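You operate a simulated robot arm through the tools that you are given. There is no shell and no other tool.

You run a simulated robot arm. Do the job below in one go: nothing can be reset, and whatever is moved stays where it is left.

TASK
Wash gear 57 on soak, then set it on the teal rack.
Fine: in the parts washer, one run; its drawer is left open.

Only the result counts: the job must be done as asked and must still hold three seconds after the hand-in. Knocking over, shifting, dropping, spilling or breaking anything else fails it.

THE ROBOT
A 6-joint arm with a two-finger gripper, fixed in place. Base frame: the origin is on the floor under the middle of its stand, x ahead of it, y to its left, z up; the work surface is at about z = 84. Readings come in cm, rad, newtons and seconds.
With the tool pointing down near the work surface it reaches from about 12 to 68 cm from the base axis. Its first joint turns from -1.152 to 1.152 rad. Payload 2.45 kg.
The TCP is the grasp point between the finger pads, 3 cm short of the fingertips. In the tool frame z runs along the fingers and y along their closing line. The gripper opens to 10.6 cm; its body begins 7.9 cm behind the TCP.
Orientation is that of the tool frame in the base frame, as a unit quaternion [x, y, z, w]. With the fingers straight down and closing along the base's y, the tool's x points along the base's -x, its y along +y and its z along -z.

THE INTERFACE
- The arm moves only by the tool send_rows. Its argument "motion" is a list of rows, each a list of 7 numbers: the closure, from 0 (fully open) to 1 (shut), then the shift along the tool's x, y, z in m, then the turn, a rotation vector about the tool's x, y, z in rad. In form: [[fingers, tx, ty, tz, wx, wy, wz], ...]. A call has 1 to 20 rows; each row shifts and turns the commanded pose from where the row before left it, along the tool's axes as they then stand. A row lasts 0.2 s, in which the tool goes at most 5 cm and 0.15 rad; a call with a longer step from one row to the next is refused whole, and so is a gripper value outside its range. A pose out of reach is approached as far as the arm can. The call stops where the force on the tool passes 40 N (or 10 N more than at its start, if that is more) or the arm is blocked; 0.2 s more then pass. The fingers move at their own pace (about 15.3 cm/s each) and stop on an object; they squeeze with about 42 N. The grip force told is the motor's: it shows also when the fingers shut on nothing. Time passes only in rows, and 0.2 s behind the last, so rows that do not move let the fingers close. It gives the time, the measured TCP pose, the force on the tool (base axes), the opening and the grip force at its end, in the units of the frame above (readings bear some noise), with the torque about the TCP (base axes, N m) and any sound that the robot's microphone picked up.
- Cameras (640 x 400 px; columns grow to the right, rows downward): "scene" is fixed at [5.58, 40.88, 142.68]; the picture's right is [-0.79, -0.62, 0.00], its down [-0.32, 0.40, -0.86] and it looks along [0.53, -0.68, -0.51] (base axes); focal length 375 px, centre (320, 200). "wrist" rides on the gripper at [7.6, -0.2, -10.6] in the tool frame; the picture's right is [0.02, 1.00, 0.00], its down [-0.78, 0.02, -0.62] and it looks along [-0.62, 0.01, 0.78] (tool axes); focal length 247 px, centre (320, 200). There is no depth. A picture from a camera that has moved, and an enlarged one, comes with that camera's place and axes in the base frame and with its lens. The place of the scene camera against the robot may be out by one fixed shift of up to 2.5 cm in any direction.
- capture(camera): a new picture of that camera. It takes no simulated time.
- inspect(camera, box): a new picture of the part [left, top, right, bottom] of that camera's present view, enlarged. It takes no simulated time.
- finish_job(): hands the job in; it is judged then, once.

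Nothing tells you positions but the pictures and the camera data. Unless the task says otherwise, let go and move clear before handing in.

The tools are called after ">>>" as a command line: name --pt "numbers of a row" for each row, then --argument value for the rest, lists and objects as JSON in quotes. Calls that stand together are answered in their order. send_rows: Moves the arm, as the interface text tells. Its arguments: {"type":"object","properties":{"motion":{"type":"array"}},"required":["motion"]} The other tools are called the same way: capture (camera) takes a picture; inspect (camera, box) takes an enlarged picture of a part of a camera's view; finish_job () hands the job in.

At the start:

```text
t: 0.0
position: [39.04, -4.99, 110.92]
orientation: [0.001, 1.0, 0.001, 0.0]
wrist_force: [0.6, 0.4, 0.6]
wrist_torque: [0.02, 0.03, 0.01]
gripper_width: 10.56
grasp_force: 0.0
```

scene: 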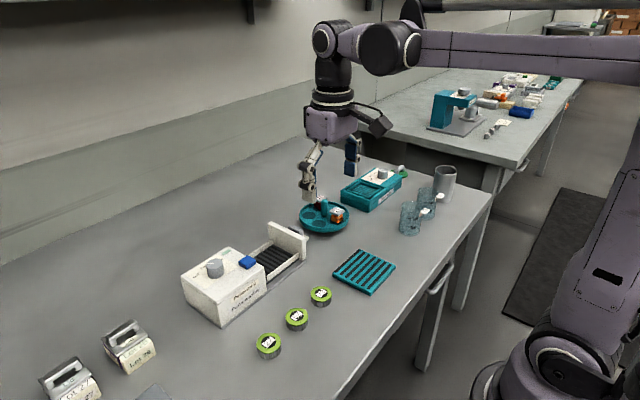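
wrist: 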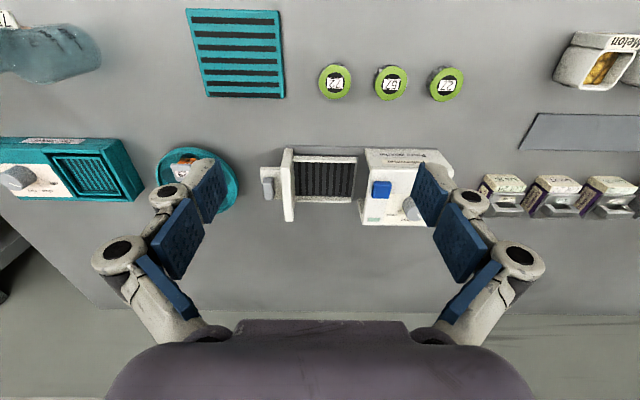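

I see a bench with three lime-ringed gears, a white box with an open drawer, a teal slatted rack and some other items. I'll take enlarged pictures to read the labels before moving.

>>> inspect --camera "wrist" --box '[240, 50, 480, 240]'

>>> inspect --camera "scene" --box '[170, 210, 350, 370]'

>>> inspect --camera "scene" --box '[280, 150, 500, 300]'

>>> inspect --camera "wrist" --box '[0, 0, 300, 240]'

>>> inspect --camera "wrist" --box '[340, 130, 480, 240]'

```text
2.11 times, centred on (360, 145) of wrist
camera zoom: at [31.37, -5.06, 121.44], right [-0.02, 1.0, 0.0], down [0.78, 0.02, 0.62], along [0.62, 0.01, -0.78], focal length 520 px, centre (236, 316)
```

zoom: 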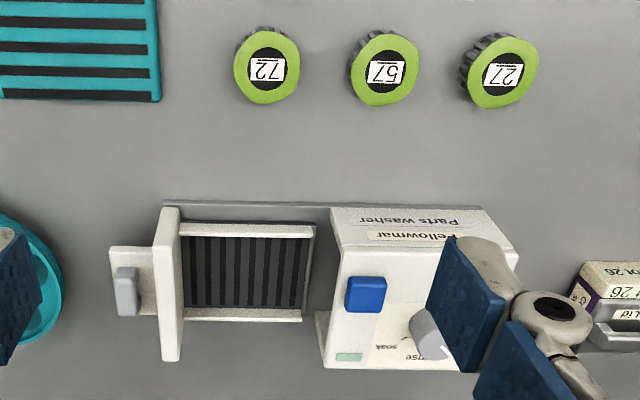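

```text
2.50 times, centred on (260, 290) of scene
camera zoom: at [5.58, 40.88, 142.68], right [-0.79, -0.62, 0.0], down [-0.32, 0.4, -0.86], along [0.53, -0.68, -0.51], focal length 937 px, centre (470, -25)
```

zoom: 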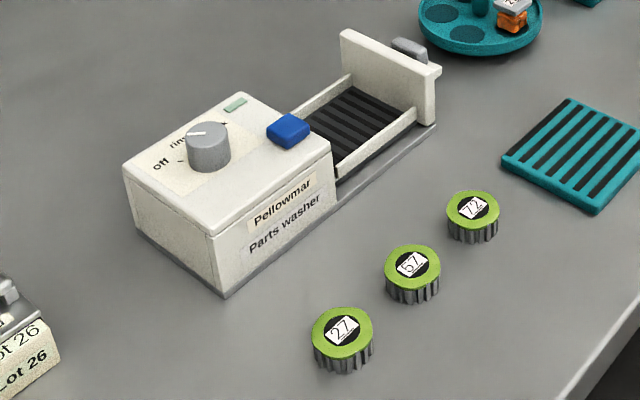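

```text
2.67 times, centred on (390, 225) of scene
camera zoom: at [5.58, 40.88, 142.68], right [-0.79, -0.62, 0.0], down [-0.32, 0.4, -0.86], along [0.53, -0.68, -0.51], focal length 999 px, centre (133, 133)
```

zoom: 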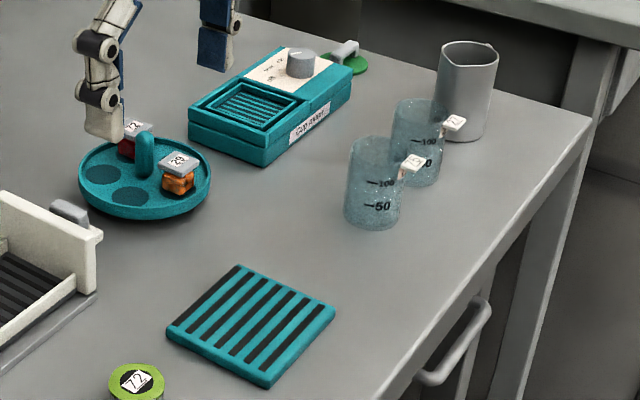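

```text
1.67 times, centred on (150, 120) of wrist
camera zoom: at [31.37, -5.06, 121.44], right [-0.02, 1.0, 0.0], down [0.78, 0.02, 0.62], along [0.62, 0.01, -0.78], focal length 412 px, centre (603, 333)
```

zoom: 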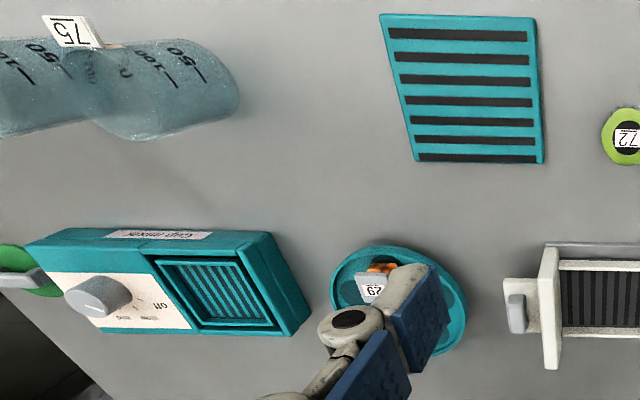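

```text
3.64 times, centred on (410, 185) of wrist
camera zoom: at [31.37, -5.06, 121.44], right [-0.02, 1.0, 0.0], down [0.78, 0.02, 0.62], along [0.62, 0.01, -0.78], focal length 898 px, centre (-7, 254)
```

zoom: 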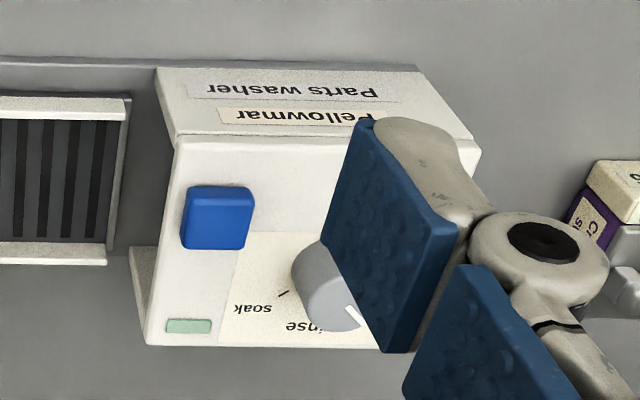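

Gear 57 is the middle of the three, at about (39.2, 4.2). The parts washer is at about x 50–62, y 2–14, with its drawer open toward -y. I'll move above and short of the washer to see its knob, button and lamp more clearly.

>>> send_rows --pt "0 -0.015 0.0325 0.01 0 0 0" --pt "0 -0.015 0.0325 0.01 0 0 0" --pt "0 -0.015 0.0325 0.01 0 0 0" --pt "0 -0.015 0.0325 0.01 0 0 0" --pt "0 0 0 0 0 0 0"

>>> capture --camera "wrist"

>>> inspect --camera "wrist" --box '[220, 100, 420, 225]'

>>> inspect --camera "scene" --box '[170, 235, 280, 305]'

```text
t: 1.2
position: [44.97, 7.99, 106.87]
orientation: [0.0, 1.0, 0.0, -0.001]
wrist_force: [-0.2, 0.2, 0.3]
wrist_torque: [0.0, 0.01, 0.01]
gripper_width: 10.6
grasp_force: 0.1
```

```text
taken
camera wrist: at [37.31, 7.97, 117.45], right [-0.02, 1.0, 0.0], down [0.78, 0.02, 0.62], along [0.62, 0.01, -0.78], focal length 247 px, centre (320, 200)
```

wrist: 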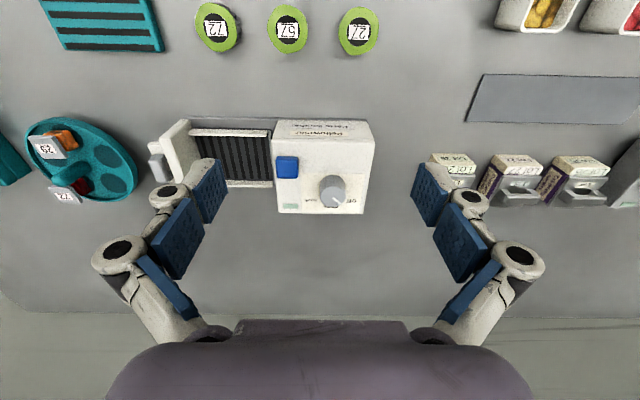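

```text
3.20 times, centred on (320, 162) of wrist
camera zoom: at [37.31, 7.97, 117.45], right [-0.02, 1.0, 0.0], down [0.78, 0.02, 0.62], along [0.62, 0.01, -0.78], focal length 790 px, centre (320, 320)
```

zoom: 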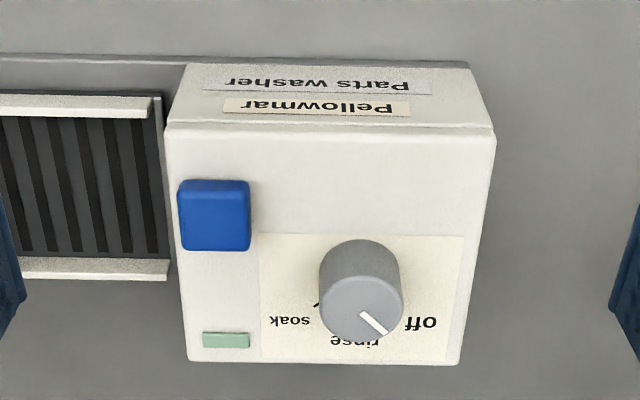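

```text
5.71 times, centred on (225, 270) of scene
camera zoom: at [5.58, 40.88, 142.68], right [-0.79, -0.62, 0.0], down [-0.32, 0.4, -0.86], along [0.53, -0.68, -0.51], focal length 2142 px, centre (863, -200)
```

zoom: 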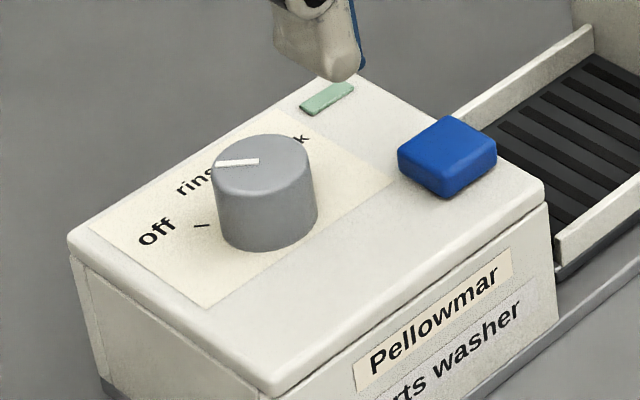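

The knob is at about (56.2, 9.9) with its top near z 92.8, and it points to "off". "Rinse" is straight along +x and "soak" is about 46° toward -y, so it needs roughly -92° seen from above. Next I'll move over to see the drawer.

>>> send_rows --pt "0 0 -0.04 0 0 0 0" --pt "0 0 -0.04 0 0 0 0" --pt "0 0 -0.04 0 0 0 0" --pt "0 0 0 0 0 0 0"

>>> capture --camera "wrist"

>>> inspect --camera "wrist" --box '[220, 90, 420, 215]'

>>> inspect --camera "scene" --box '[235, 215, 345, 285]'

```text
t: 2.2
position: [44.79, -4.12, 106.58]
orientation: [0.001, 1.0, 0.0, 0.0]
wrist_force: [0.2, 0.9, -0.7]
wrist_torque: [0.0, 0.03, -0.02]
gripper_width: 10.59
grasp_force: 0.0
```

```text
taken
camera wrist: at [37.23, -4.18, 117.2], right [-0.02, 1.0, 0.0], down [0.78, 0.02, 0.62], along [0.62, 0.01, -0.78], focal length 247 px, centre (320, 200)
```

wrist: 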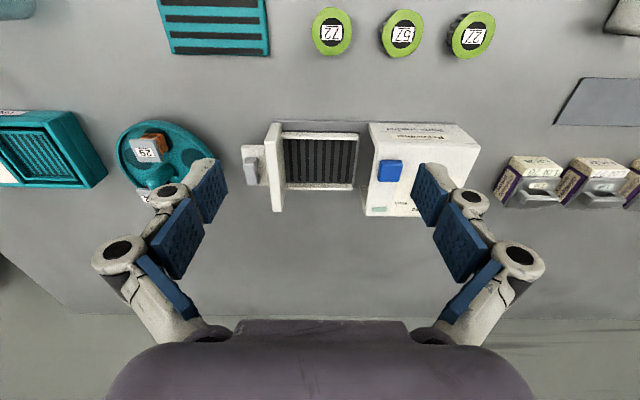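

```text
3.20 times, centred on (320, 152) of wrist
camera zoom: at [37.23, -4.18, 117.2], right [-0.02, 1.0, 0.0], down [0.78, 0.02, 0.62], along [0.62, 0.01, -0.78], focal length 790 px, centre (320, 352)
```

zoom: 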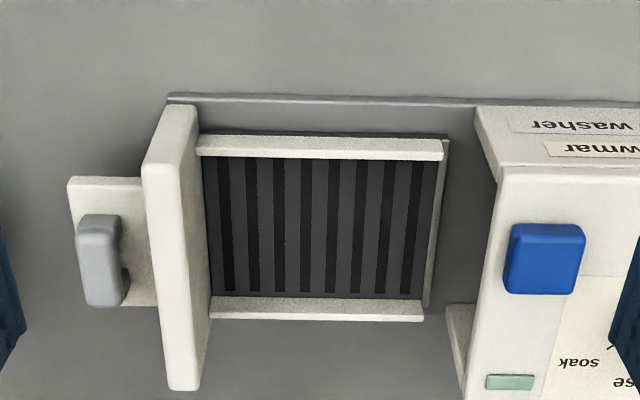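

```text
5.71 times, centred on (290, 250) of scene
camera zoom: at [5.58, 40.88, 142.68], right [-0.79, -0.62, 0.0], down [-0.32, 0.4, -0.86], along [0.53, -0.68, -0.51], focal length 2142 px, centre (491, -86)
```

zoom: 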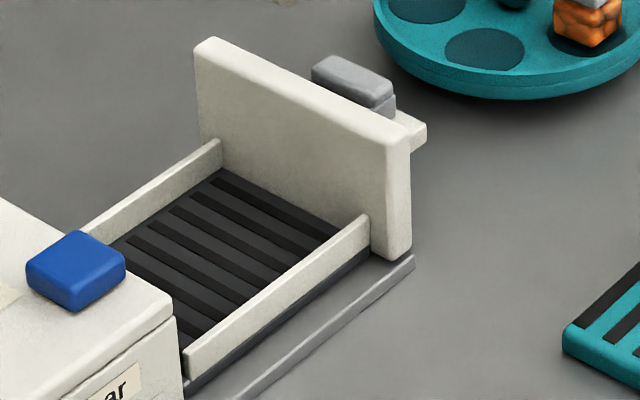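

The drawer tray runs from about y -9 to 1 and x 51.5 to 58.7. Its front panel is at about y -10.4, and a shelf outside it carries an upright grip at about (54.8, -12.9). I'll check finger size and gear height in close-up, and move over gear 57 to view it.

>>> inspect --camera "scene" --box '[280, 90, 420, 210]'

>>> inspect --camera "scene" --box '[245, 275, 345, 365]'

>>> send_rows --pt "0 0.04 0.02 0 0 0 0" --pt "0 0.04 0.02 0 0 0 0" --pt "0 0.04 0.02 0 0 0 0" --pt "0 0.01 0.024 0 0 0 0" --pt "0 0 0 0 0 0 0"

>>> capture --camera "wrist"

```text
3.33 times, centred on (350, 150) of scene
camera zoom: at [5.58, 40.88, 142.68], right [-0.79, -0.62, 0.0], down [-0.32, 0.4, -0.86], along [0.53, -0.68, -0.51], focal length 1249 px, centre (220, 367)
```

zoom: 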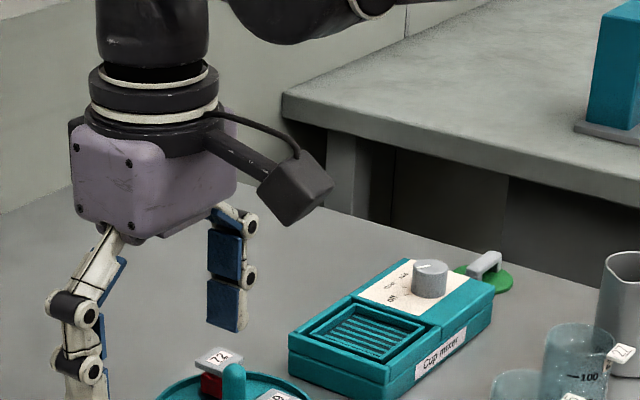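

```text
4.44 times, centred on (295, 320) of scene
camera zoom: at [5.58, 40.88, 142.68], right [-0.79, -0.62, 0.0], down [-0.32, 0.4, -0.86], along [0.53, -0.68, -0.51], focal length 1666 px, centre (431, -333)
```

zoom: 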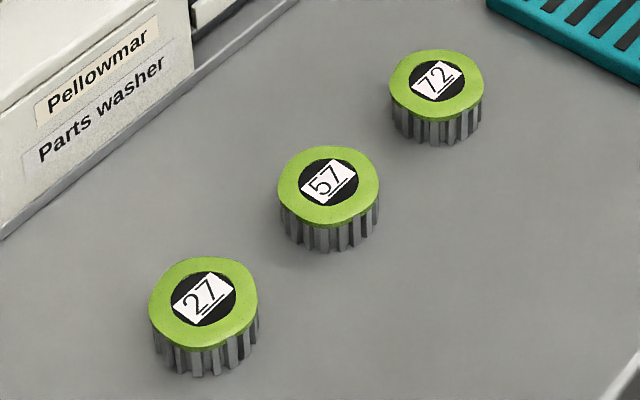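

```text
t: 3.4
position: [31.92, 4.29, 106.9]
orientation: [-0.001, 1.0, 0.0, 0.0]
wrist_force: [0.1, -1.3, 0.6]
wrist_torque: [-0.03, -0.04, -0.02]
gripper_width: 10.59
grasp_force: 0.1
```

```text
taken
camera wrist: at [24.32, 4.22, 117.5], right [-0.02, 1.0, 0.0], down [0.78, 0.02, 0.62], along [0.62, 0.01, -0.78], focal length 247 px, centre (320, 200)
```

wrist: 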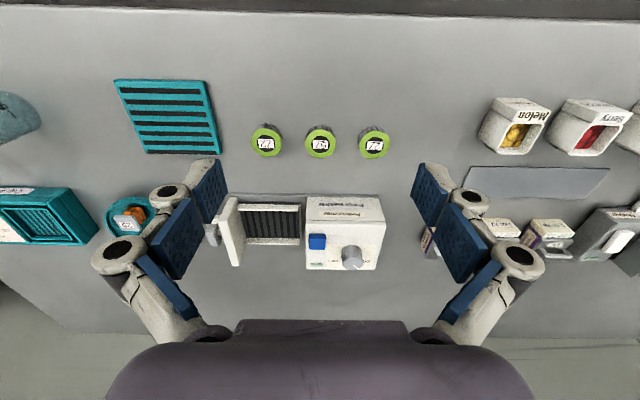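

I'm now looking at the gears from behind. I'll enlarge this view to triangulate gear 57.

>>> inspect --camera "wrist" --box '[230, 110, 410, 170]'

>>> inspect --camera "wrist" --box '[200, 185, 400, 280]'

>>> inspect --camera "wrist" --box '[100, 60, 240, 170]'

```text
3.56 times, centred on (320, 140) of wrist
camera zoom: at [24.32, 4.22, 117.5], right [-0.02, 1.0, 0.0], down [0.78, 0.02, 0.62], along [0.62, 0.01, -0.78], focal length 878 px, centre (320, 413)
```

zoom: 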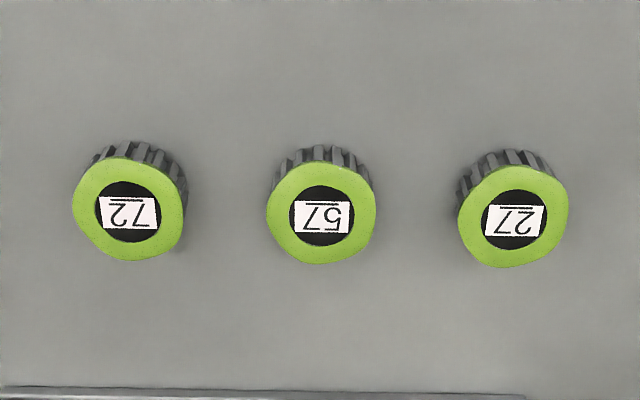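

```text
3.20 times, centred on (300, 232) of wrist
camera zoom: at [24.32, 4.22, 117.5], right [-0.02, 1.0, 0.0], down [0.78, 0.02, 0.62], along [0.62, 0.01, -0.78], focal length 790 px, centre (384, 96)
```

zoom: 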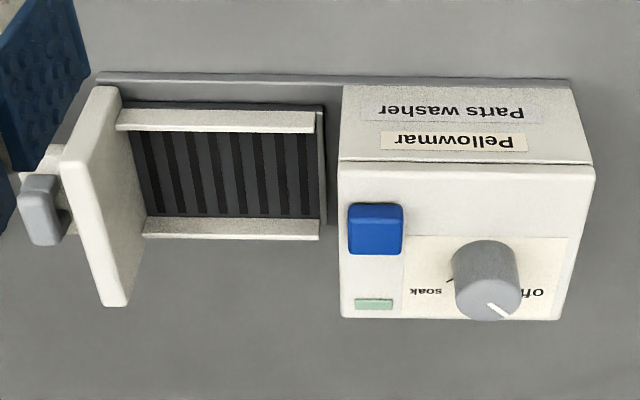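

```text
3.64 times, centred on (170, 115) of wrist
camera zoom: at [24.32, 4.22, 117.5], right [-0.02, 1.0, 0.0], down [0.78, 0.02, 0.62], along [0.62, 0.01, -0.78], focal length 898 px, centre (866, 509)
```

zoom: 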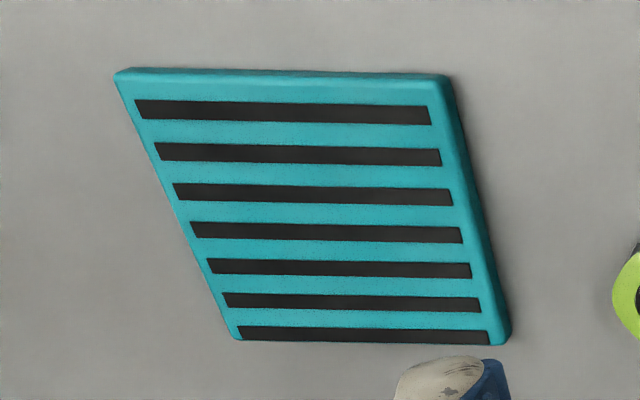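

Gear 57's top is at about (39.35, 4.4, 86.3), diameter about 4.3 and height about 2.3. I'll turn the gripper 90° so the fingers close along x and stay clear of the neighbouring gears.

>>> send_rows --pt "0 0 0 0.004 0 0 0.1428" --pt "0 0 0 0.004 0 0 0.1428" --pt "0 0 0 0.004 0 0 0.1428" --pt "0 0 0 0.004 0 0 0.1428" --pt "0 0 0 0.004 0 0 0.1428" --pt "0 0 0 0.004 0 0 0.1428" --pt "0 0 0 0.004 0 0 0.1428" --pt "0 0 0 0.004 0 0 0.1428" --pt "0 0 0 0.004 0 0 0.1428" --pt "0 0 0 0.004 0 0 0.1428" --pt "0 0 0 0.004 0 0 0.1428" --pt "0 0 0.037 0 0 0 0" --pt "0 0 0.037 0 0 0 0" --pt "0 0 0 0 0 0 0"

>>> capture --camera "wrist"

>>> capture --camera "scene"

```text
t: 6.4
position: [39.38, 4.12, 102.46]
orientation: [0.707, 0.707, 0.0, 0.0]
wrist_force: [0.1, 0.0, -0.2]
wrist_torque: [0.01, 0.01, -0.02]
gripper_width: 10.59
grasp_force: 0.2
```

```text
taken
camera wrist: at [39.32, 11.98, 113.05], right [1.0, 0.02, 0.0], down [0.02, -0.78, 0.62], along [0.01, -0.62, -0.78], focal length 247 px, centre (320, 200)
```

wrist: 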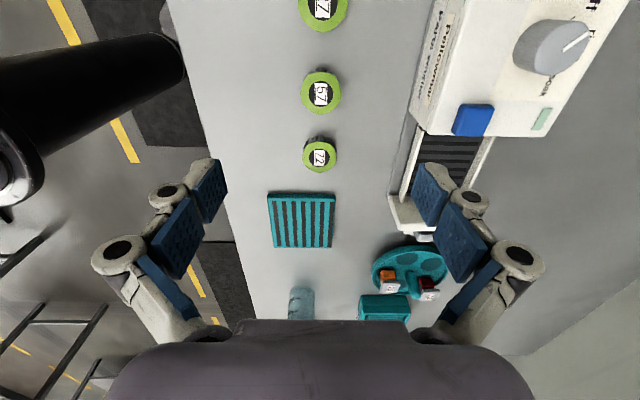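

```text
taken
```

scene: 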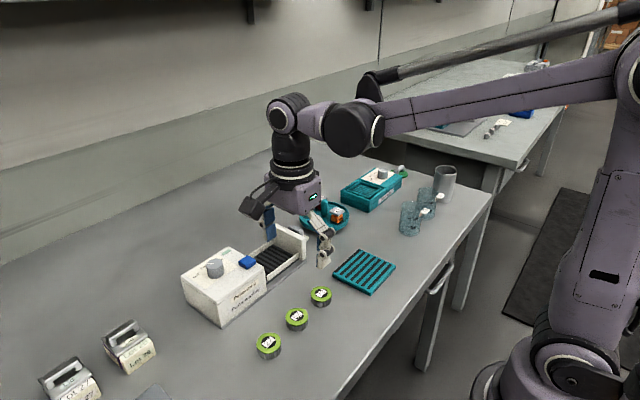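

The fingers are now in line along x over gear 57. I'll zoom in to refine the alignment before going down.

>>> inspect --camera "wrist" --box '[240, 0, 400, 170]'

```text
2.35 times, centred on (320, 85) of wrist
camera zoom: at [39.32, 11.98, 113.05], right [1.0, 0.02, 0.0], down [0.02, -0.78, 0.62], along [0.01, -0.62, -0.78], focal length 581 px, centre (320, 471)
```

zoom: 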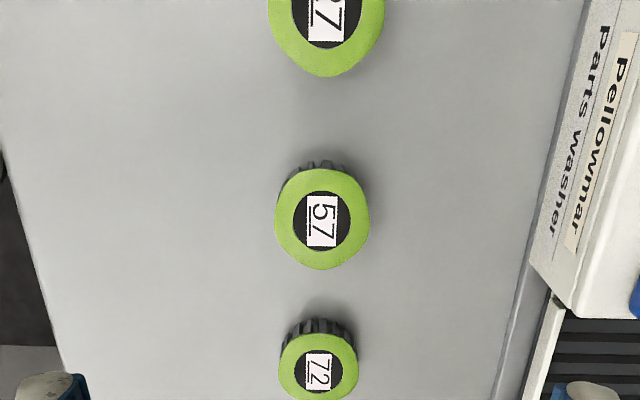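

Gear 57 is centred at about (39.4, 4.5), nearly below the TCP. I'll narrow the fingers somewhat and descend most of the way, then check.

>>> send_rows --pt "0.3 0.0006 0 0.025 0 0 0" --pt "0.3 0.0006 0 0.025 0 0 0" --pt "0.3 0 0 0.025 0 0 0" --pt "0.3 0 0 0.025 0 0 0" --pt "0.3 0 0 0.02 0 0 0" --pt "0.3 0 0 0 0 0 0"

>>> capture --camera "wrist"

>>> inspect --camera "scene" --box '[230, 220, 390, 360]'

```text
t: 7.8
position: [39.42, 4.59, 90.51]
orientation: [0.707, 0.707, 0.001, 0.0]
wrist_force: [-0.5, 0.2, 0.3]
wrist_torque: [0.0, -0.01, 0.0]
gripper_width: 7.42
grasp_force: 0.1
```

```text
taken
camera wrist: at [39.35, 12.25, 101.07], right [1.0, 0.02, 0.0], down [0.02, -0.78, 0.62], along [0.01, -0.62, -0.78], focal length 247 px, centre (320, 200)
```

wrist: 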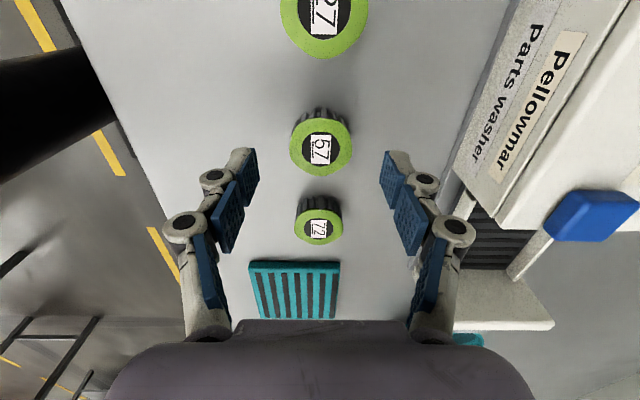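

```text
2.86 times, centred on (310, 290) of scene
camera zoom: at [5.58, 40.88, 142.68], right [-0.79, -0.62, 0.0], down [-0.32, 0.4, -0.86], along [0.53, -0.68, -0.51], focal length 1071 px, centre (349, -57)
```

zoom: 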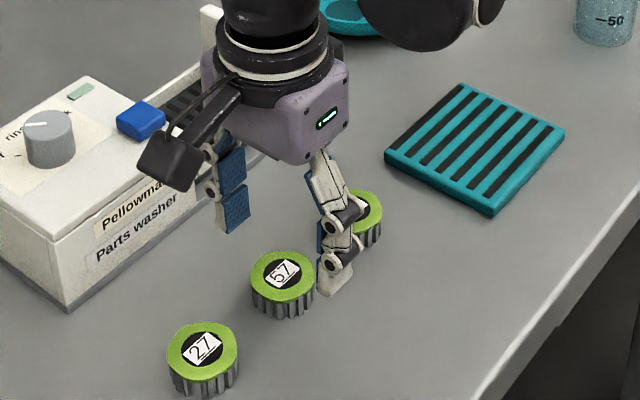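

Gear 57 sits between the fingers. I'll nudge slightly toward +y, descend to just above the bench and close.

>>> send_rows --pt "0.3 0.0015 0 0.015 0 0 0" --pt "0.3 0 0 0.012 0 0 0" --pt "0.3 0 0 0 0 0 0" --pt "0.5 0 0 0 0 0 0" --pt "0.7 0 0 0 0 0 0" --pt "0.8 0 0 0 0 0 0" --pt "0.8 0 0 0 0 0 0"

>>> capture --camera "wrist"

>>> inspect --camera "scene" --box '[230, 220, 390, 360]'

```text
t: 9.4
position: [39.47, 4.72, 87.75]
orientation: [0.707, 0.707, -0.001, 0.0]
wrist_force: [-0.4, 1.0, -0.4]
wrist_torque: [-0.01, -0.01, -0.02]
gripper_width: 4.05
grasp_force: 42.2
```

```text
taken
camera wrist: at [39.29, 12.4, 98.34], right [1.0, 0.02, 0.0], down [0.02, -0.78, 0.62], along [0.01, -0.62, -0.78], focal length 247 px, centre (320, 200)
```

wrist: 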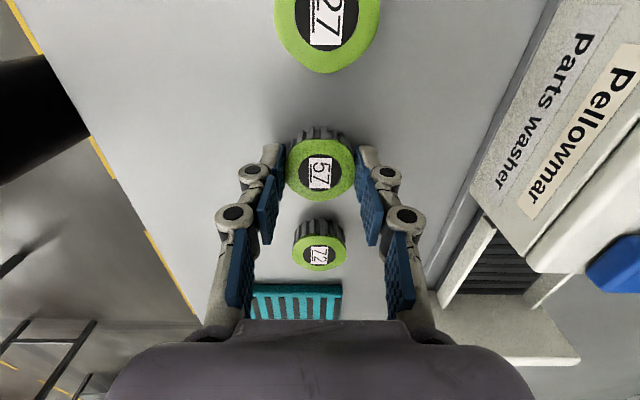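

```text
2.86 times, centred on (310, 290) of scene
camera zoom: at [5.58, 40.88, 142.68], right [-0.79, -0.62, 0.0], down [-0.32, 0.4, -0.86], along [0.53, -0.68, -0.51], focal length 1071 px, centre (349, -57)
```

zoom: 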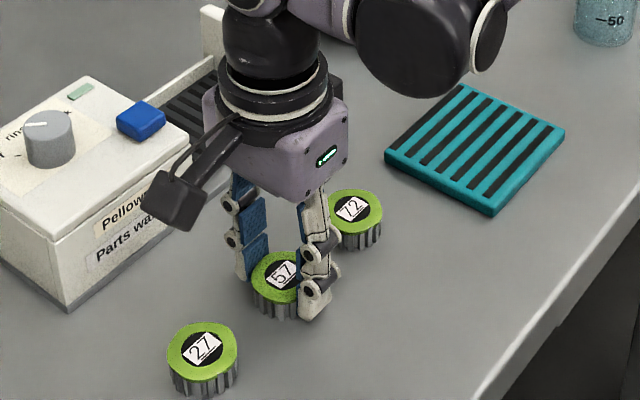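

Gear 57 is held (opening 4.05 cm, 42 N). I'll lift it, turn the gripper back, and carry it above the drawer.

>>> send_rows --pt "0.8 0 0 -0.015 0 0 0" --pt "0.8 0 0 -0.03 0 0 0" --pt "0.8 0 0 -0.04 0 0 0" --pt "0.8 0 0 -0.04 0 0 0" --pt "0.8 0 0 0 0 0 -0.1428" --pt "0.8 0 0 0 0 0 -0.1428" --pt "0.8 0 0 0 0 0 -0.1428" --pt "0.8 0 0 0 0 0 -0.1428" --pt "0.8 0 0 0 0 0 -0.1428" --pt "0.8 0 0 0 0 0 -0.1428" --pt "0.8 0 0 0 0 0 -0.1428" --pt "0.8 0 0 0 0 0 -0.1428" --pt "0.8 0 0 0 0 0 -0.1428" --pt "0.8 0 0 0 0 0 -0.1428" --pt "0.8 0 0 0 0 0 -0.1428" --pt "0.8 0 0 0 0 0 0"

>>> send_rows --pt "0.8 -0.0313 -0.018 0 0 0 0" --pt "0.8 -0.0313 -0.018 0 0 0 0" --pt "0.8 -0.0313 -0.018 0 0 0 0" --pt "0.8 -0.0313 -0.018 0 0 0 0" --pt "0.8 -0.0313 -0.018 0 0 0 0" --pt "0.8 0 0 0 0 0 0"

>>> capture --camera "wrist"

>>> capture --camera "scene"

```text
t: 12.8
position: [39.33, 4.77, 100.18]
orientation: [-0.001, 1.0, 0.0, 0.0]
wrist_force: [-1.0, -0.9, -1.8]
wrist_torque: [-0.01, -0.03, -0.04]
gripper_width: 4.06
grasp_force: 42.0
```

```text
t: 14.2
position: [55.01, -4.36, 100.19]
orientation: [0.0, 1.0, 0.0, 0.0]
wrist_force: [-0.7, 0.1, -1.8]
wrist_torque: [0.05, 0.03, 0.01]
gripper_width: 4.07
grasp_force: 42.1
```

```text
taken
camera wrist: at [47.41, -4.41, 110.81], right [-0.02, 1.0, 0.0], down [0.78, 0.02, 0.62], along [0.62, 0.01, -0.78], focal length 247 px, centre (320, 200)
```

wrist: 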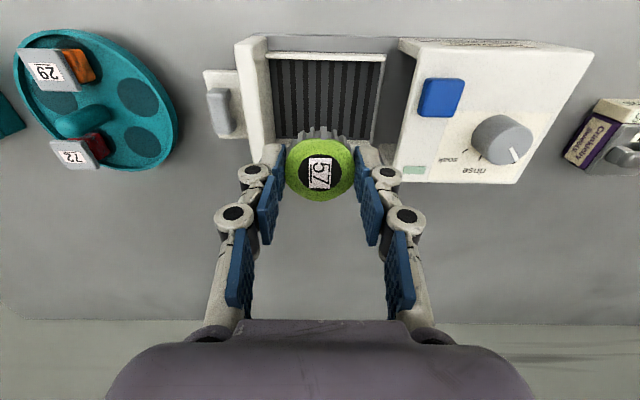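

```text
taken
```

scene: 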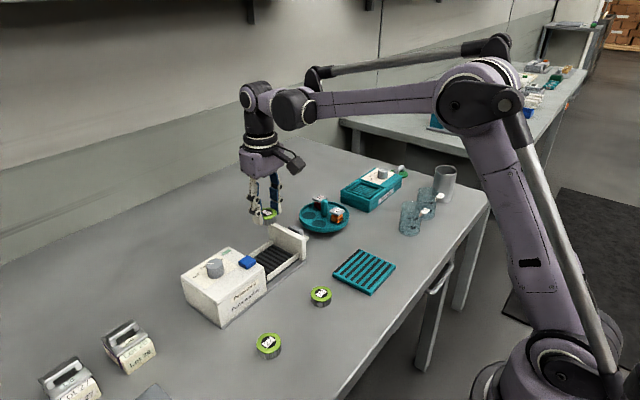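

The gear is over the drawer. I'll zoom in on the tray for its limits before lowering.

>>> inspect --camera "wrist" --box '[190, 20, 450, 185]'

>>> inspect --camera "scene" --box '[220, 170, 340, 290]'

```text
2.42 times, centred on (320, 102) of wrist
camera zoom: at [47.41, -4.41, 110.81], right [-0.02, 1.0, 0.0], down [0.78, 0.02, 0.62], along [0.62, 0.01, -0.78], focal length 599 px, centre (320, 436)
```

zoom: 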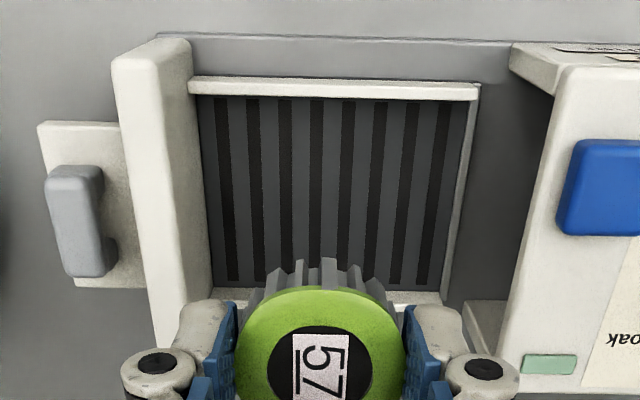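

```text
3.33 times, centred on (280, 230) of scene
camera zoom: at [5.59, 40.88, 142.68], right [-0.79, -0.62, 0.0], down [-0.32, 0.4, -0.86], along [0.53, -0.68, -0.51], focal length 1249 px, centre (453, 100)
```

zoom: 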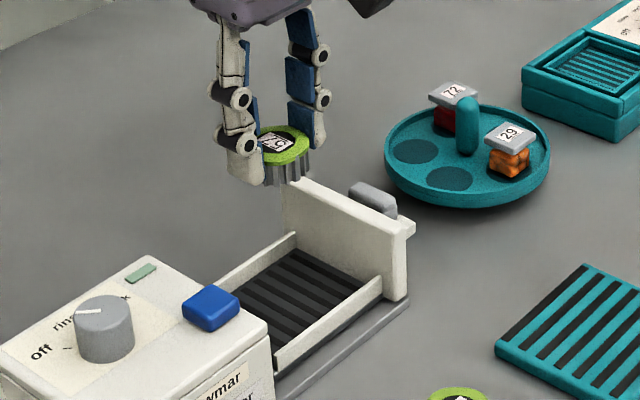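

The tray spans about y -9 to 1 and x 51.5 to 58.6. The finger knuckles stick out about 4.7 cm from the grip centre, so I'll place the gear slightly toward the washer at y ≈ -3.3 to keep clear of the panel. I'll lower most of the way first.

>>> send_rows --pt "0.8 0 0.01 0 0 0 0" --pt "0.8 0 0 0.03 0 0 0" --pt "0.8 0 0 0.03 0 0 0" --pt "0.8 0 0 0.02 0 0 0" --pt "0.8 0 0 0 0 0 0"

>>> capture --camera "wrist"

>>> inspect --camera "scene" --box '[220, 170, 340, 290]'

```text
t: 15.4
position: [55.04, -3.26, 92.26]
orientation: [0.0, 1.0, 0.0, 0.0]
wrist_force: [0.3, -0.1, -1.9]
wrist_torque: [0.02, 0.0, 0.0]
gripper_width: 4.06
grasp_force: 41.8
```

```text
taken
camera wrist: at [47.45, -3.33, 102.83], right [-0.02, 1.0, 0.0], down [0.78, 0.02, 0.62], along [0.62, 0.01, -0.78], focal length 247 px, centre (320, 200)
```

wrist: 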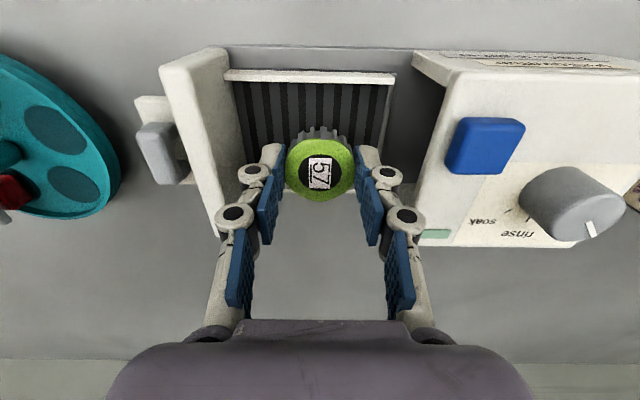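

```text
3.33 times, centred on (280, 230) of scene
camera zoom: at [5.58, 40.88, 142.68], right [-0.79, -0.62, 0.0], down [-0.32, 0.4, -0.86], along [0.53, -0.68, -0.51], focal length 1249 px, centre (453, 100)
```

zoom: 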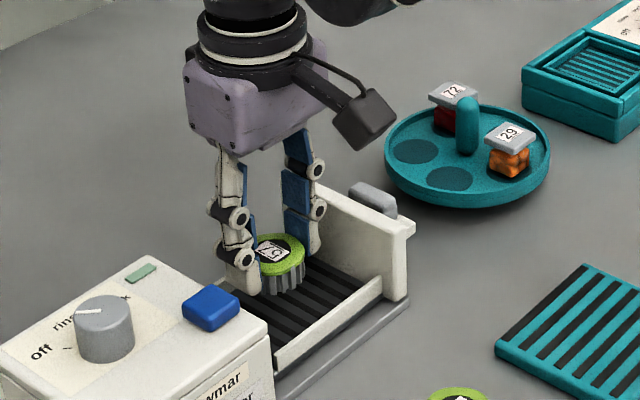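

There is clearance on both sides of the fingers. I'll lower on toward the tray floor.

>>> send_rows --pt "0.8 0 0 0.015 0 0 0" --pt "0.8 0 0 0.012 0 0 0" --pt "0.8 0 0 0 0 0 0"

>>> send_rows --pt "0.8 0 0 0.002 0 0 0" --pt "0.8 0 0 0 0 0 0"

>>> inspect --camera "scene" --box '[230, 210, 320, 290]'

```text
t: 16.2
position: [55.03, -3.25, 89.71]
orientation: [0.001, 1.0, 0.001, 0.0]
wrist_force: [0.6, 0.0, -1.3]
wrist_torque: [0.0, 0.0, -0.01]
gripper_width: 4.08
grasp_force: 41.7
```

```text
t: 16.8
position: [54.95, -3.09, 89.49]
orientation: [0.0, 1.0, 0.0, 0.0]
wrist_force: [-0.8, 0.2, -1.0]
wrist_torque: [0.02, 0.0, 0.02]
gripper_width: 4.06
grasp_force: 42.1
```

```text
5.00 times, centred on (275, 250) of scene
camera zoom: at [5.58, 40.88, 142.68], right [-0.79, -0.62, 0.0], down [-0.32, 0.4, -0.86], along [0.53, -0.68, -0.51], focal length 1874 px, centre (545, -50)
```

zoom: 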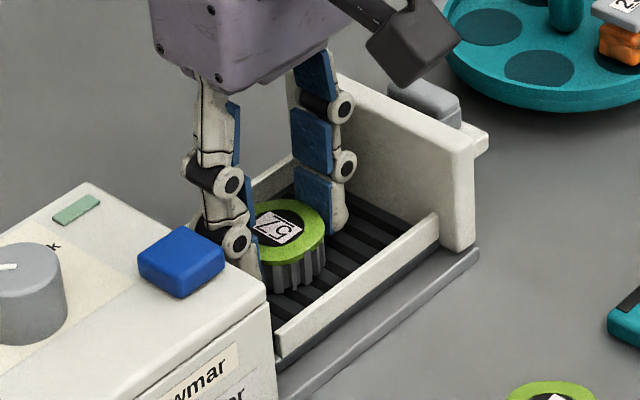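

No firm contact yet; the gear is a little above the tray floor. I'll lower in 2 mm steps.

>>> send_rows --pt "0.8 0 0 0.002 0 0 0" --pt "0.8 0 0 0 0 0 0"

>>> send_rows --pt "0.8 0 0 0.002 0 0 0" --pt "0.8 0 0 0 0 0 0"

```text
t: 17.4
position: [55.09, -3.24, 89.39]
orientation: [0.0, 1.0, 0.0, 0.001]
wrist_force: [1.9, 2.0, 30.8]
wrist_torque: [0.07, -0.02, 0.0]
gripper_width: 4.08
grasp_force: 42.1
```

```text
t: 18.0
position: [55.04, -3.2, 89.07]
orientation: [0.0, 1.0, 0.0, 0.0]
wrist_force: [-0.9, 6.1, 31.2]
wrist_torque: [0.18, -0.04, 0.0]
gripper_width: 4.09
grasp_force: 41.5
```

The gear has touched the tray floor. I'll ease off the pressure, open the fingers slightly to release, then rise.

>>> send_rows --pt "0.8 0 0 -0.0015 0 0 0" --pt "0.62 0 0 0 0 0 0" --pt "0.57 0 0 0 0 0 0" --pt "0.54 0 0 0 0 0 0" --pt "0.54 0 0 0 0 0 0"

>>> capture --camera "wrist"

>>> inspect --camera "scene" --box '[230, 210, 320, 290]'

```text
t: 19.2
position: [54.99, -3.39, 89.19]
orientation: [0.0, 1.0, -0.001, 0.0]
wrist_force: [-0.3, -0.4, 0.4]
wrist_torque: [0.0, 0.04, -0.02]
gripper_width: 4.87
grasp_force: 0.1
```

```text
taken
camera wrist: at [47.48, -3.4, 99.74], right [-0.02, 1.0, 0.0], down [0.78, 0.02, 0.62], along [0.62, 0.01, -0.78], focal length 247 px, centre (320, 200)
```

wrist: 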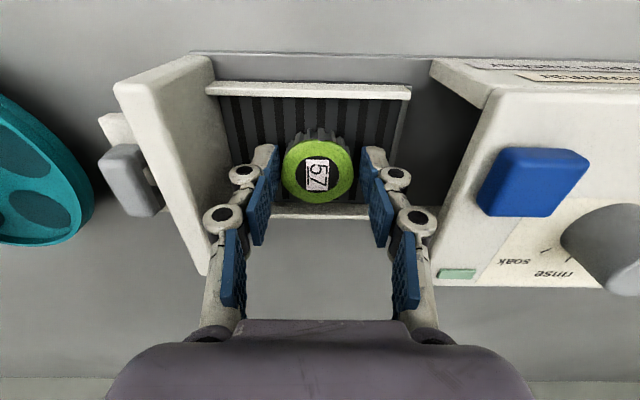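

```text
5.00 times, centred on (275, 250) of scene
camera zoom: at [5.58, 40.88, 142.68], right [-0.79, -0.62, 0.0], down [-0.32, 0.4, -0.86], along [0.53, -0.68, -0.51], focal length 1874 px, centre (545, -50)
```

zoom: 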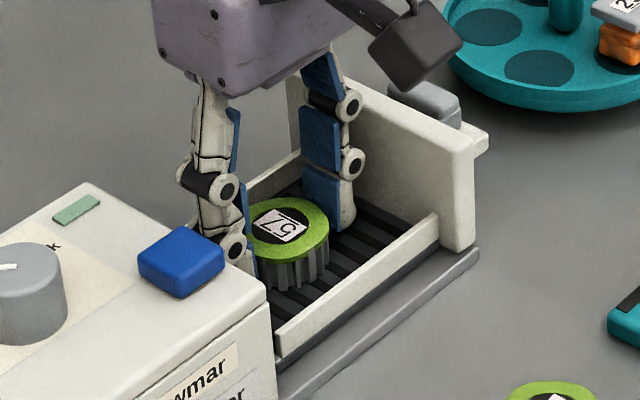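

The gear sits flat in the tray. I'll rise straight up, then turn the gripper to grip the drawer's handle along x.

>>> send_rows --pt "0.54 0 0 -0.015 0 0 0" --pt "0.54 0 0 -0.03 0 0 0" --pt "0.54 0 0 -0.04 0 0 0" --pt "0.54 0 0 -0.045 0 0 0" --pt "0.4 0 -0.025 0 0 0 0" --pt "0.4 0 -0.025 0 0 0 0" --pt "0.4 0 -0.025 0 0 0 0" --pt "0.4 0 -0.02 0 0 0 0" --pt "0.4 0 0 0 0 0 0"

>>> capture --camera "wrist"

>>> inspect --camera "wrist" --box '[240, 60, 420, 190]'

>>> inspect --camera "scene" --box '[230, 200, 350, 290]'

```text
t: 21.2
position: [55.08, -12.74, 102.04]
orientation: [0.001, 1.0, 0.0, 0.0]
wrist_force: [-1.1, -0.5, 0.1]
wrist_torque: [0.0, 0.01, 0.05]
gripper_width: 6.36
grasp_force: 0.1
```

```text
taken
camera wrist: at [47.45, -12.86, 112.71], right [-0.02, 1.0, 0.0], down [0.78, 0.02, 0.62], along [0.62, 0.01, -0.78], focal length 247 px, centre (320, 200)
```

wrist: 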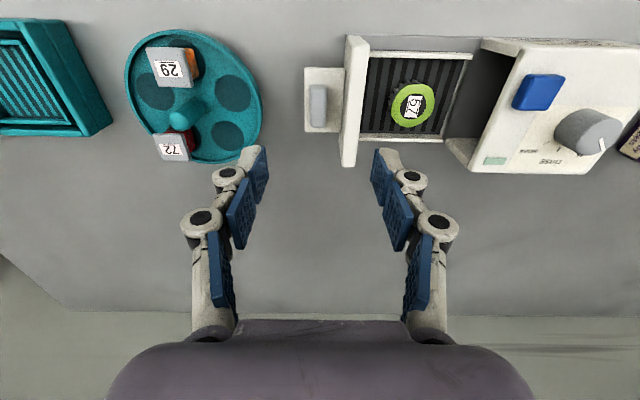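

```text
3.08 times, centred on (330, 125) of wrist
camera zoom: at [47.45, -12.86, 112.71], right [-0.02, 1.0, 0.0], down [0.78, 0.02, 0.62], along [0.62, 0.01, -0.78], focal length 760 px, centre (289, 431)
```

zoom: 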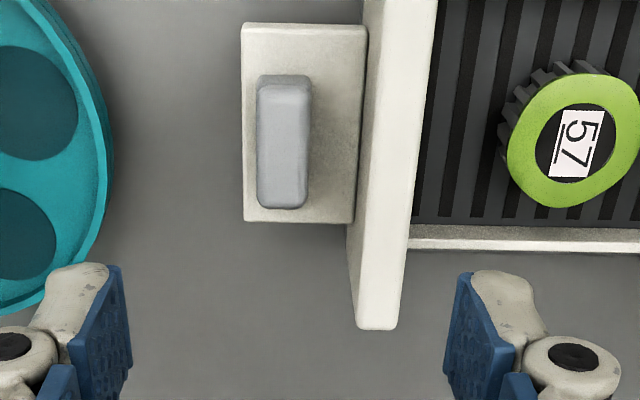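

```text
4.44 times, centred on (290, 245) of scene
camera zoom: at [5.58, 40.88, 142.68], right [-0.79, -0.62, 0.0], down [-0.32, 0.4, -0.86], along [0.53, -0.68, -0.51], focal length 1666 px, centre (453, 0)
```

zoom: 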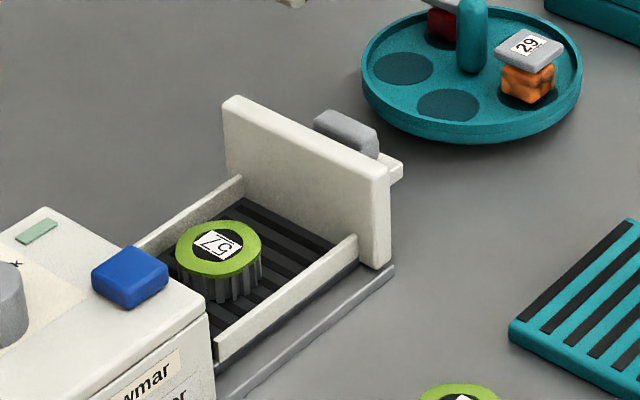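

The handle block is at about x 53.3–56.7, y -13.75 to -12.2, z 88.3–90.0. I'll rotate the gripper 90° above it.

>>> send_rows --pt "0.4 0 0 0 0 0 0.1428" --pt "0.4 0 0 0 0 0 0.1428" --pt "0.4 0 0 0 0 0 0.1428" --pt "0.4 0 0 0 0 0 0.1428" --pt "0.4 0 0 0 0 0 0.1428" --pt "0.4 0 0 0 0 0 0.1428" --pt "0.4 0 0 0 0 0 0.1428" --pt "0.4 0 0 0 0 0 0.1428" --pt "0.4 0 0 0 0 0 0.1428" --pt "0.4 0 0 0 0 0 0.1428" --pt "0.4 0 0 0 0 0 0.1428" --pt "0.4 -0.002 0 0.02 0 0 0" --pt "0.4 0 0 0.02 0 0 0" --pt "0.4 0 0 0 0 0 0"

>>> capture --camera "wrist"

>>> inspect --camera "wrist" --box '[220, 60, 420, 200]'

>>> inspect --camera "scene" --box '[230, 180, 350, 270]'

```text
t: 24.2
position: [55.05, -12.84, 98.17]
orientation: [0.707, 0.707, 0.001, 0.001]
wrist_force: [0.4, -0.8, 0.3]
wrist_torque: [-0.05, -0.01, 0.01]
gripper_width: 6.36
grasp_force: 0.1
```

```text
taken
camera wrist: at [54.95, -5.26, 108.74], right [1.0, 0.02, 0.0], down [0.02, -0.78, 0.62], along [0.01, -0.62, -0.78], focal length 247 px, centre (320, 200)
```

wrist: 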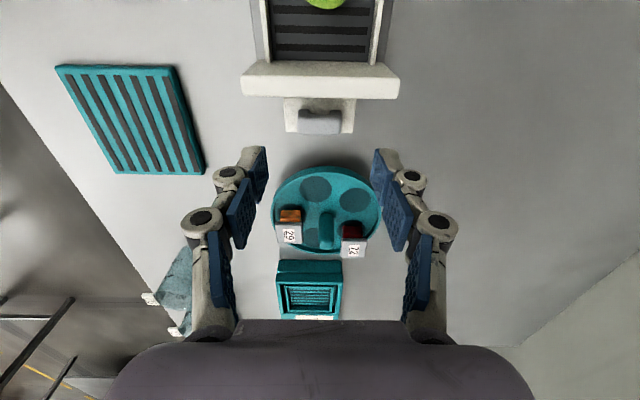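

```text
2.86 times, centred on (320, 130) of wrist
camera zoom: at [54.95, -5.26, 108.74], right [1.0, 0.02, 0.0], down [0.02, -0.78, 0.62], along [0.01, -0.62, -0.78], focal length 706 px, centre (320, 400)
```

zoom: 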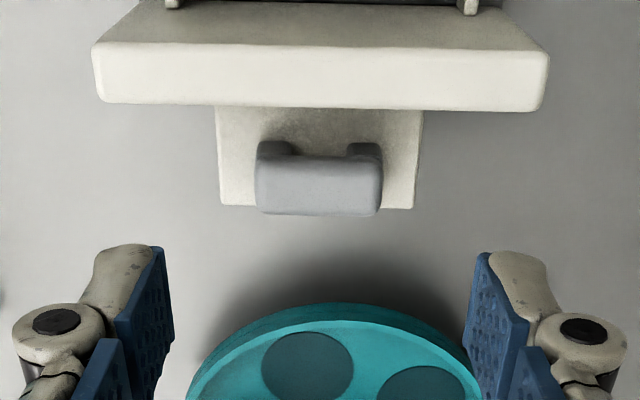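

```text
4.44 times, centred on (290, 225) of scene
camera zoom: at [5.58, 40.88, 142.68], right [-0.79, -0.62, 0.0], down [-0.32, 0.4, -0.86], along [0.53, -0.68, -0.51], focal length 1666 px, centre (453, 89)
```

zoom: 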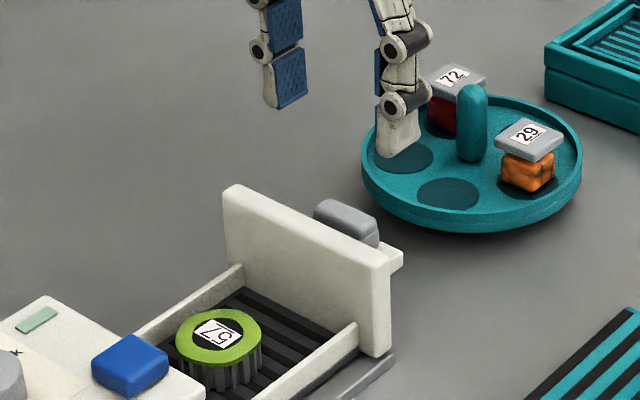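

The handle is centred under the gripper at about (55.0, -12.8). I'll descend so the tips stop just above the shelf, then grip it.

>>> send_rows --pt "0.4 0 0 0.025 0 0 0" --pt "0.4 0 0 0.02 0 0 0" --pt "0.4 0 0 0.01 0 0 0" --pt "0.4 0 0 0.008 0 0 0" --pt "0.4 0 0 0 0 0 0"

>>> inspect --camera "scene" --box '[230, 180, 350, 270]'

>>> capture --camera "wrist"

```text
t: 25.4
position: [55.05, -13.02, 91.83]
orientation: [0.707, 0.707, 0.0, 0.0]
wrist_force: [0.4, -0.8, 0.4]
wrist_torque: [-0.01, 0.01, 0.0]
gripper_width: 6.36
grasp_force: 0.2
```

```text
4.44 times, centred on (290, 225) of scene
camera zoom: at [5.58, 40.88, 142.68], right [-0.79, -0.62, 0.0], down [-0.32, 0.4, -0.86], along [0.53, -0.68, -0.51], focal length 1666 px, centre (453, 89)
```

zoom: 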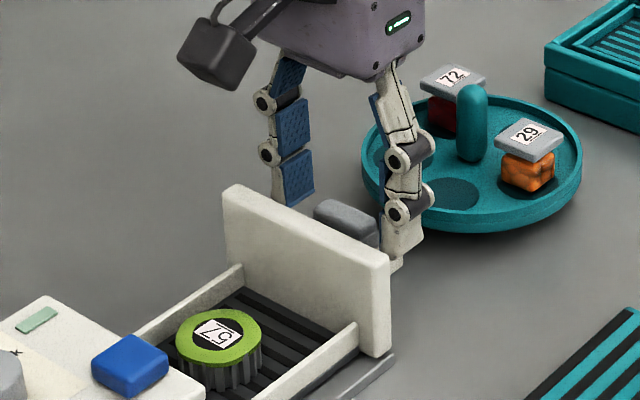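

```text
taken
camera wrist: at [54.88, -5.31, 102.4], right [1.0, 0.02, 0.0], down [0.02, -0.78, 0.62], along [0.01, -0.62, -0.78], focal length 247 px, centre (320, 200)
```

wrist: 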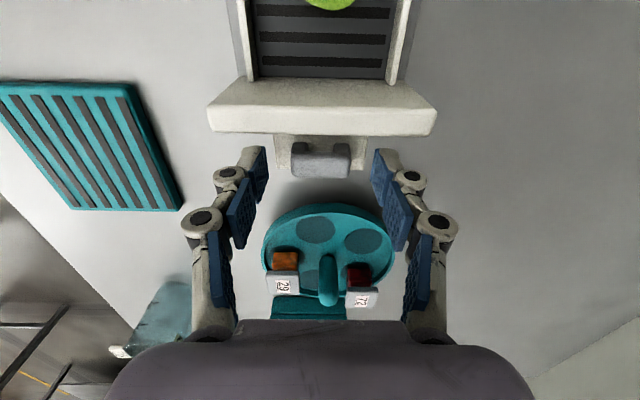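

The handle lies between the fingers with clearance to the panel. I'll close on it.

>>> send_rows --pt "0.55 0 0 0 0 0 0" --pt "0.7 0 0 0 0 0 0" --pt "0.85 0 0 0 0 0 0" --pt "0.85 0 0 0 0 0 0"

>>> capture --camera "wrist"

```text
t: 26.4
position: [54.94, -12.89, 91.8]
orientation: [0.707, 0.707, 0.0, 0.001]
wrist_force: [3.4, 0.4, 0.9]
wrist_torque: [-0.07, -0.1, -0.07]
gripper_width: 3.52
grasp_force: 45.1
```

```text
taken
camera wrist: at [54.9, -5.3, 102.42], right [1.0, 0.02, 0.0], down [0.02, -0.78, 0.62], along [0.01, -0.62, -0.78], focal length 247 px, centre (320, 200)
```

wrist: 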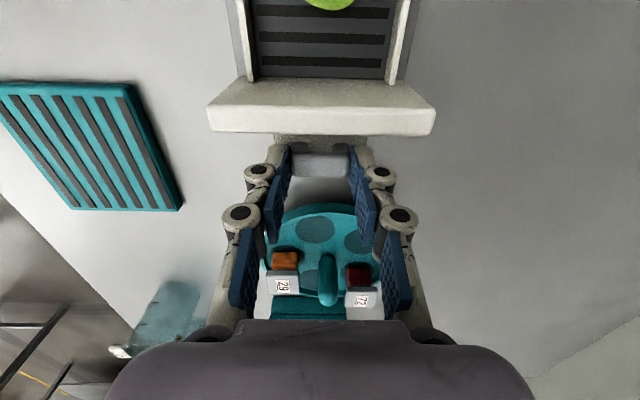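

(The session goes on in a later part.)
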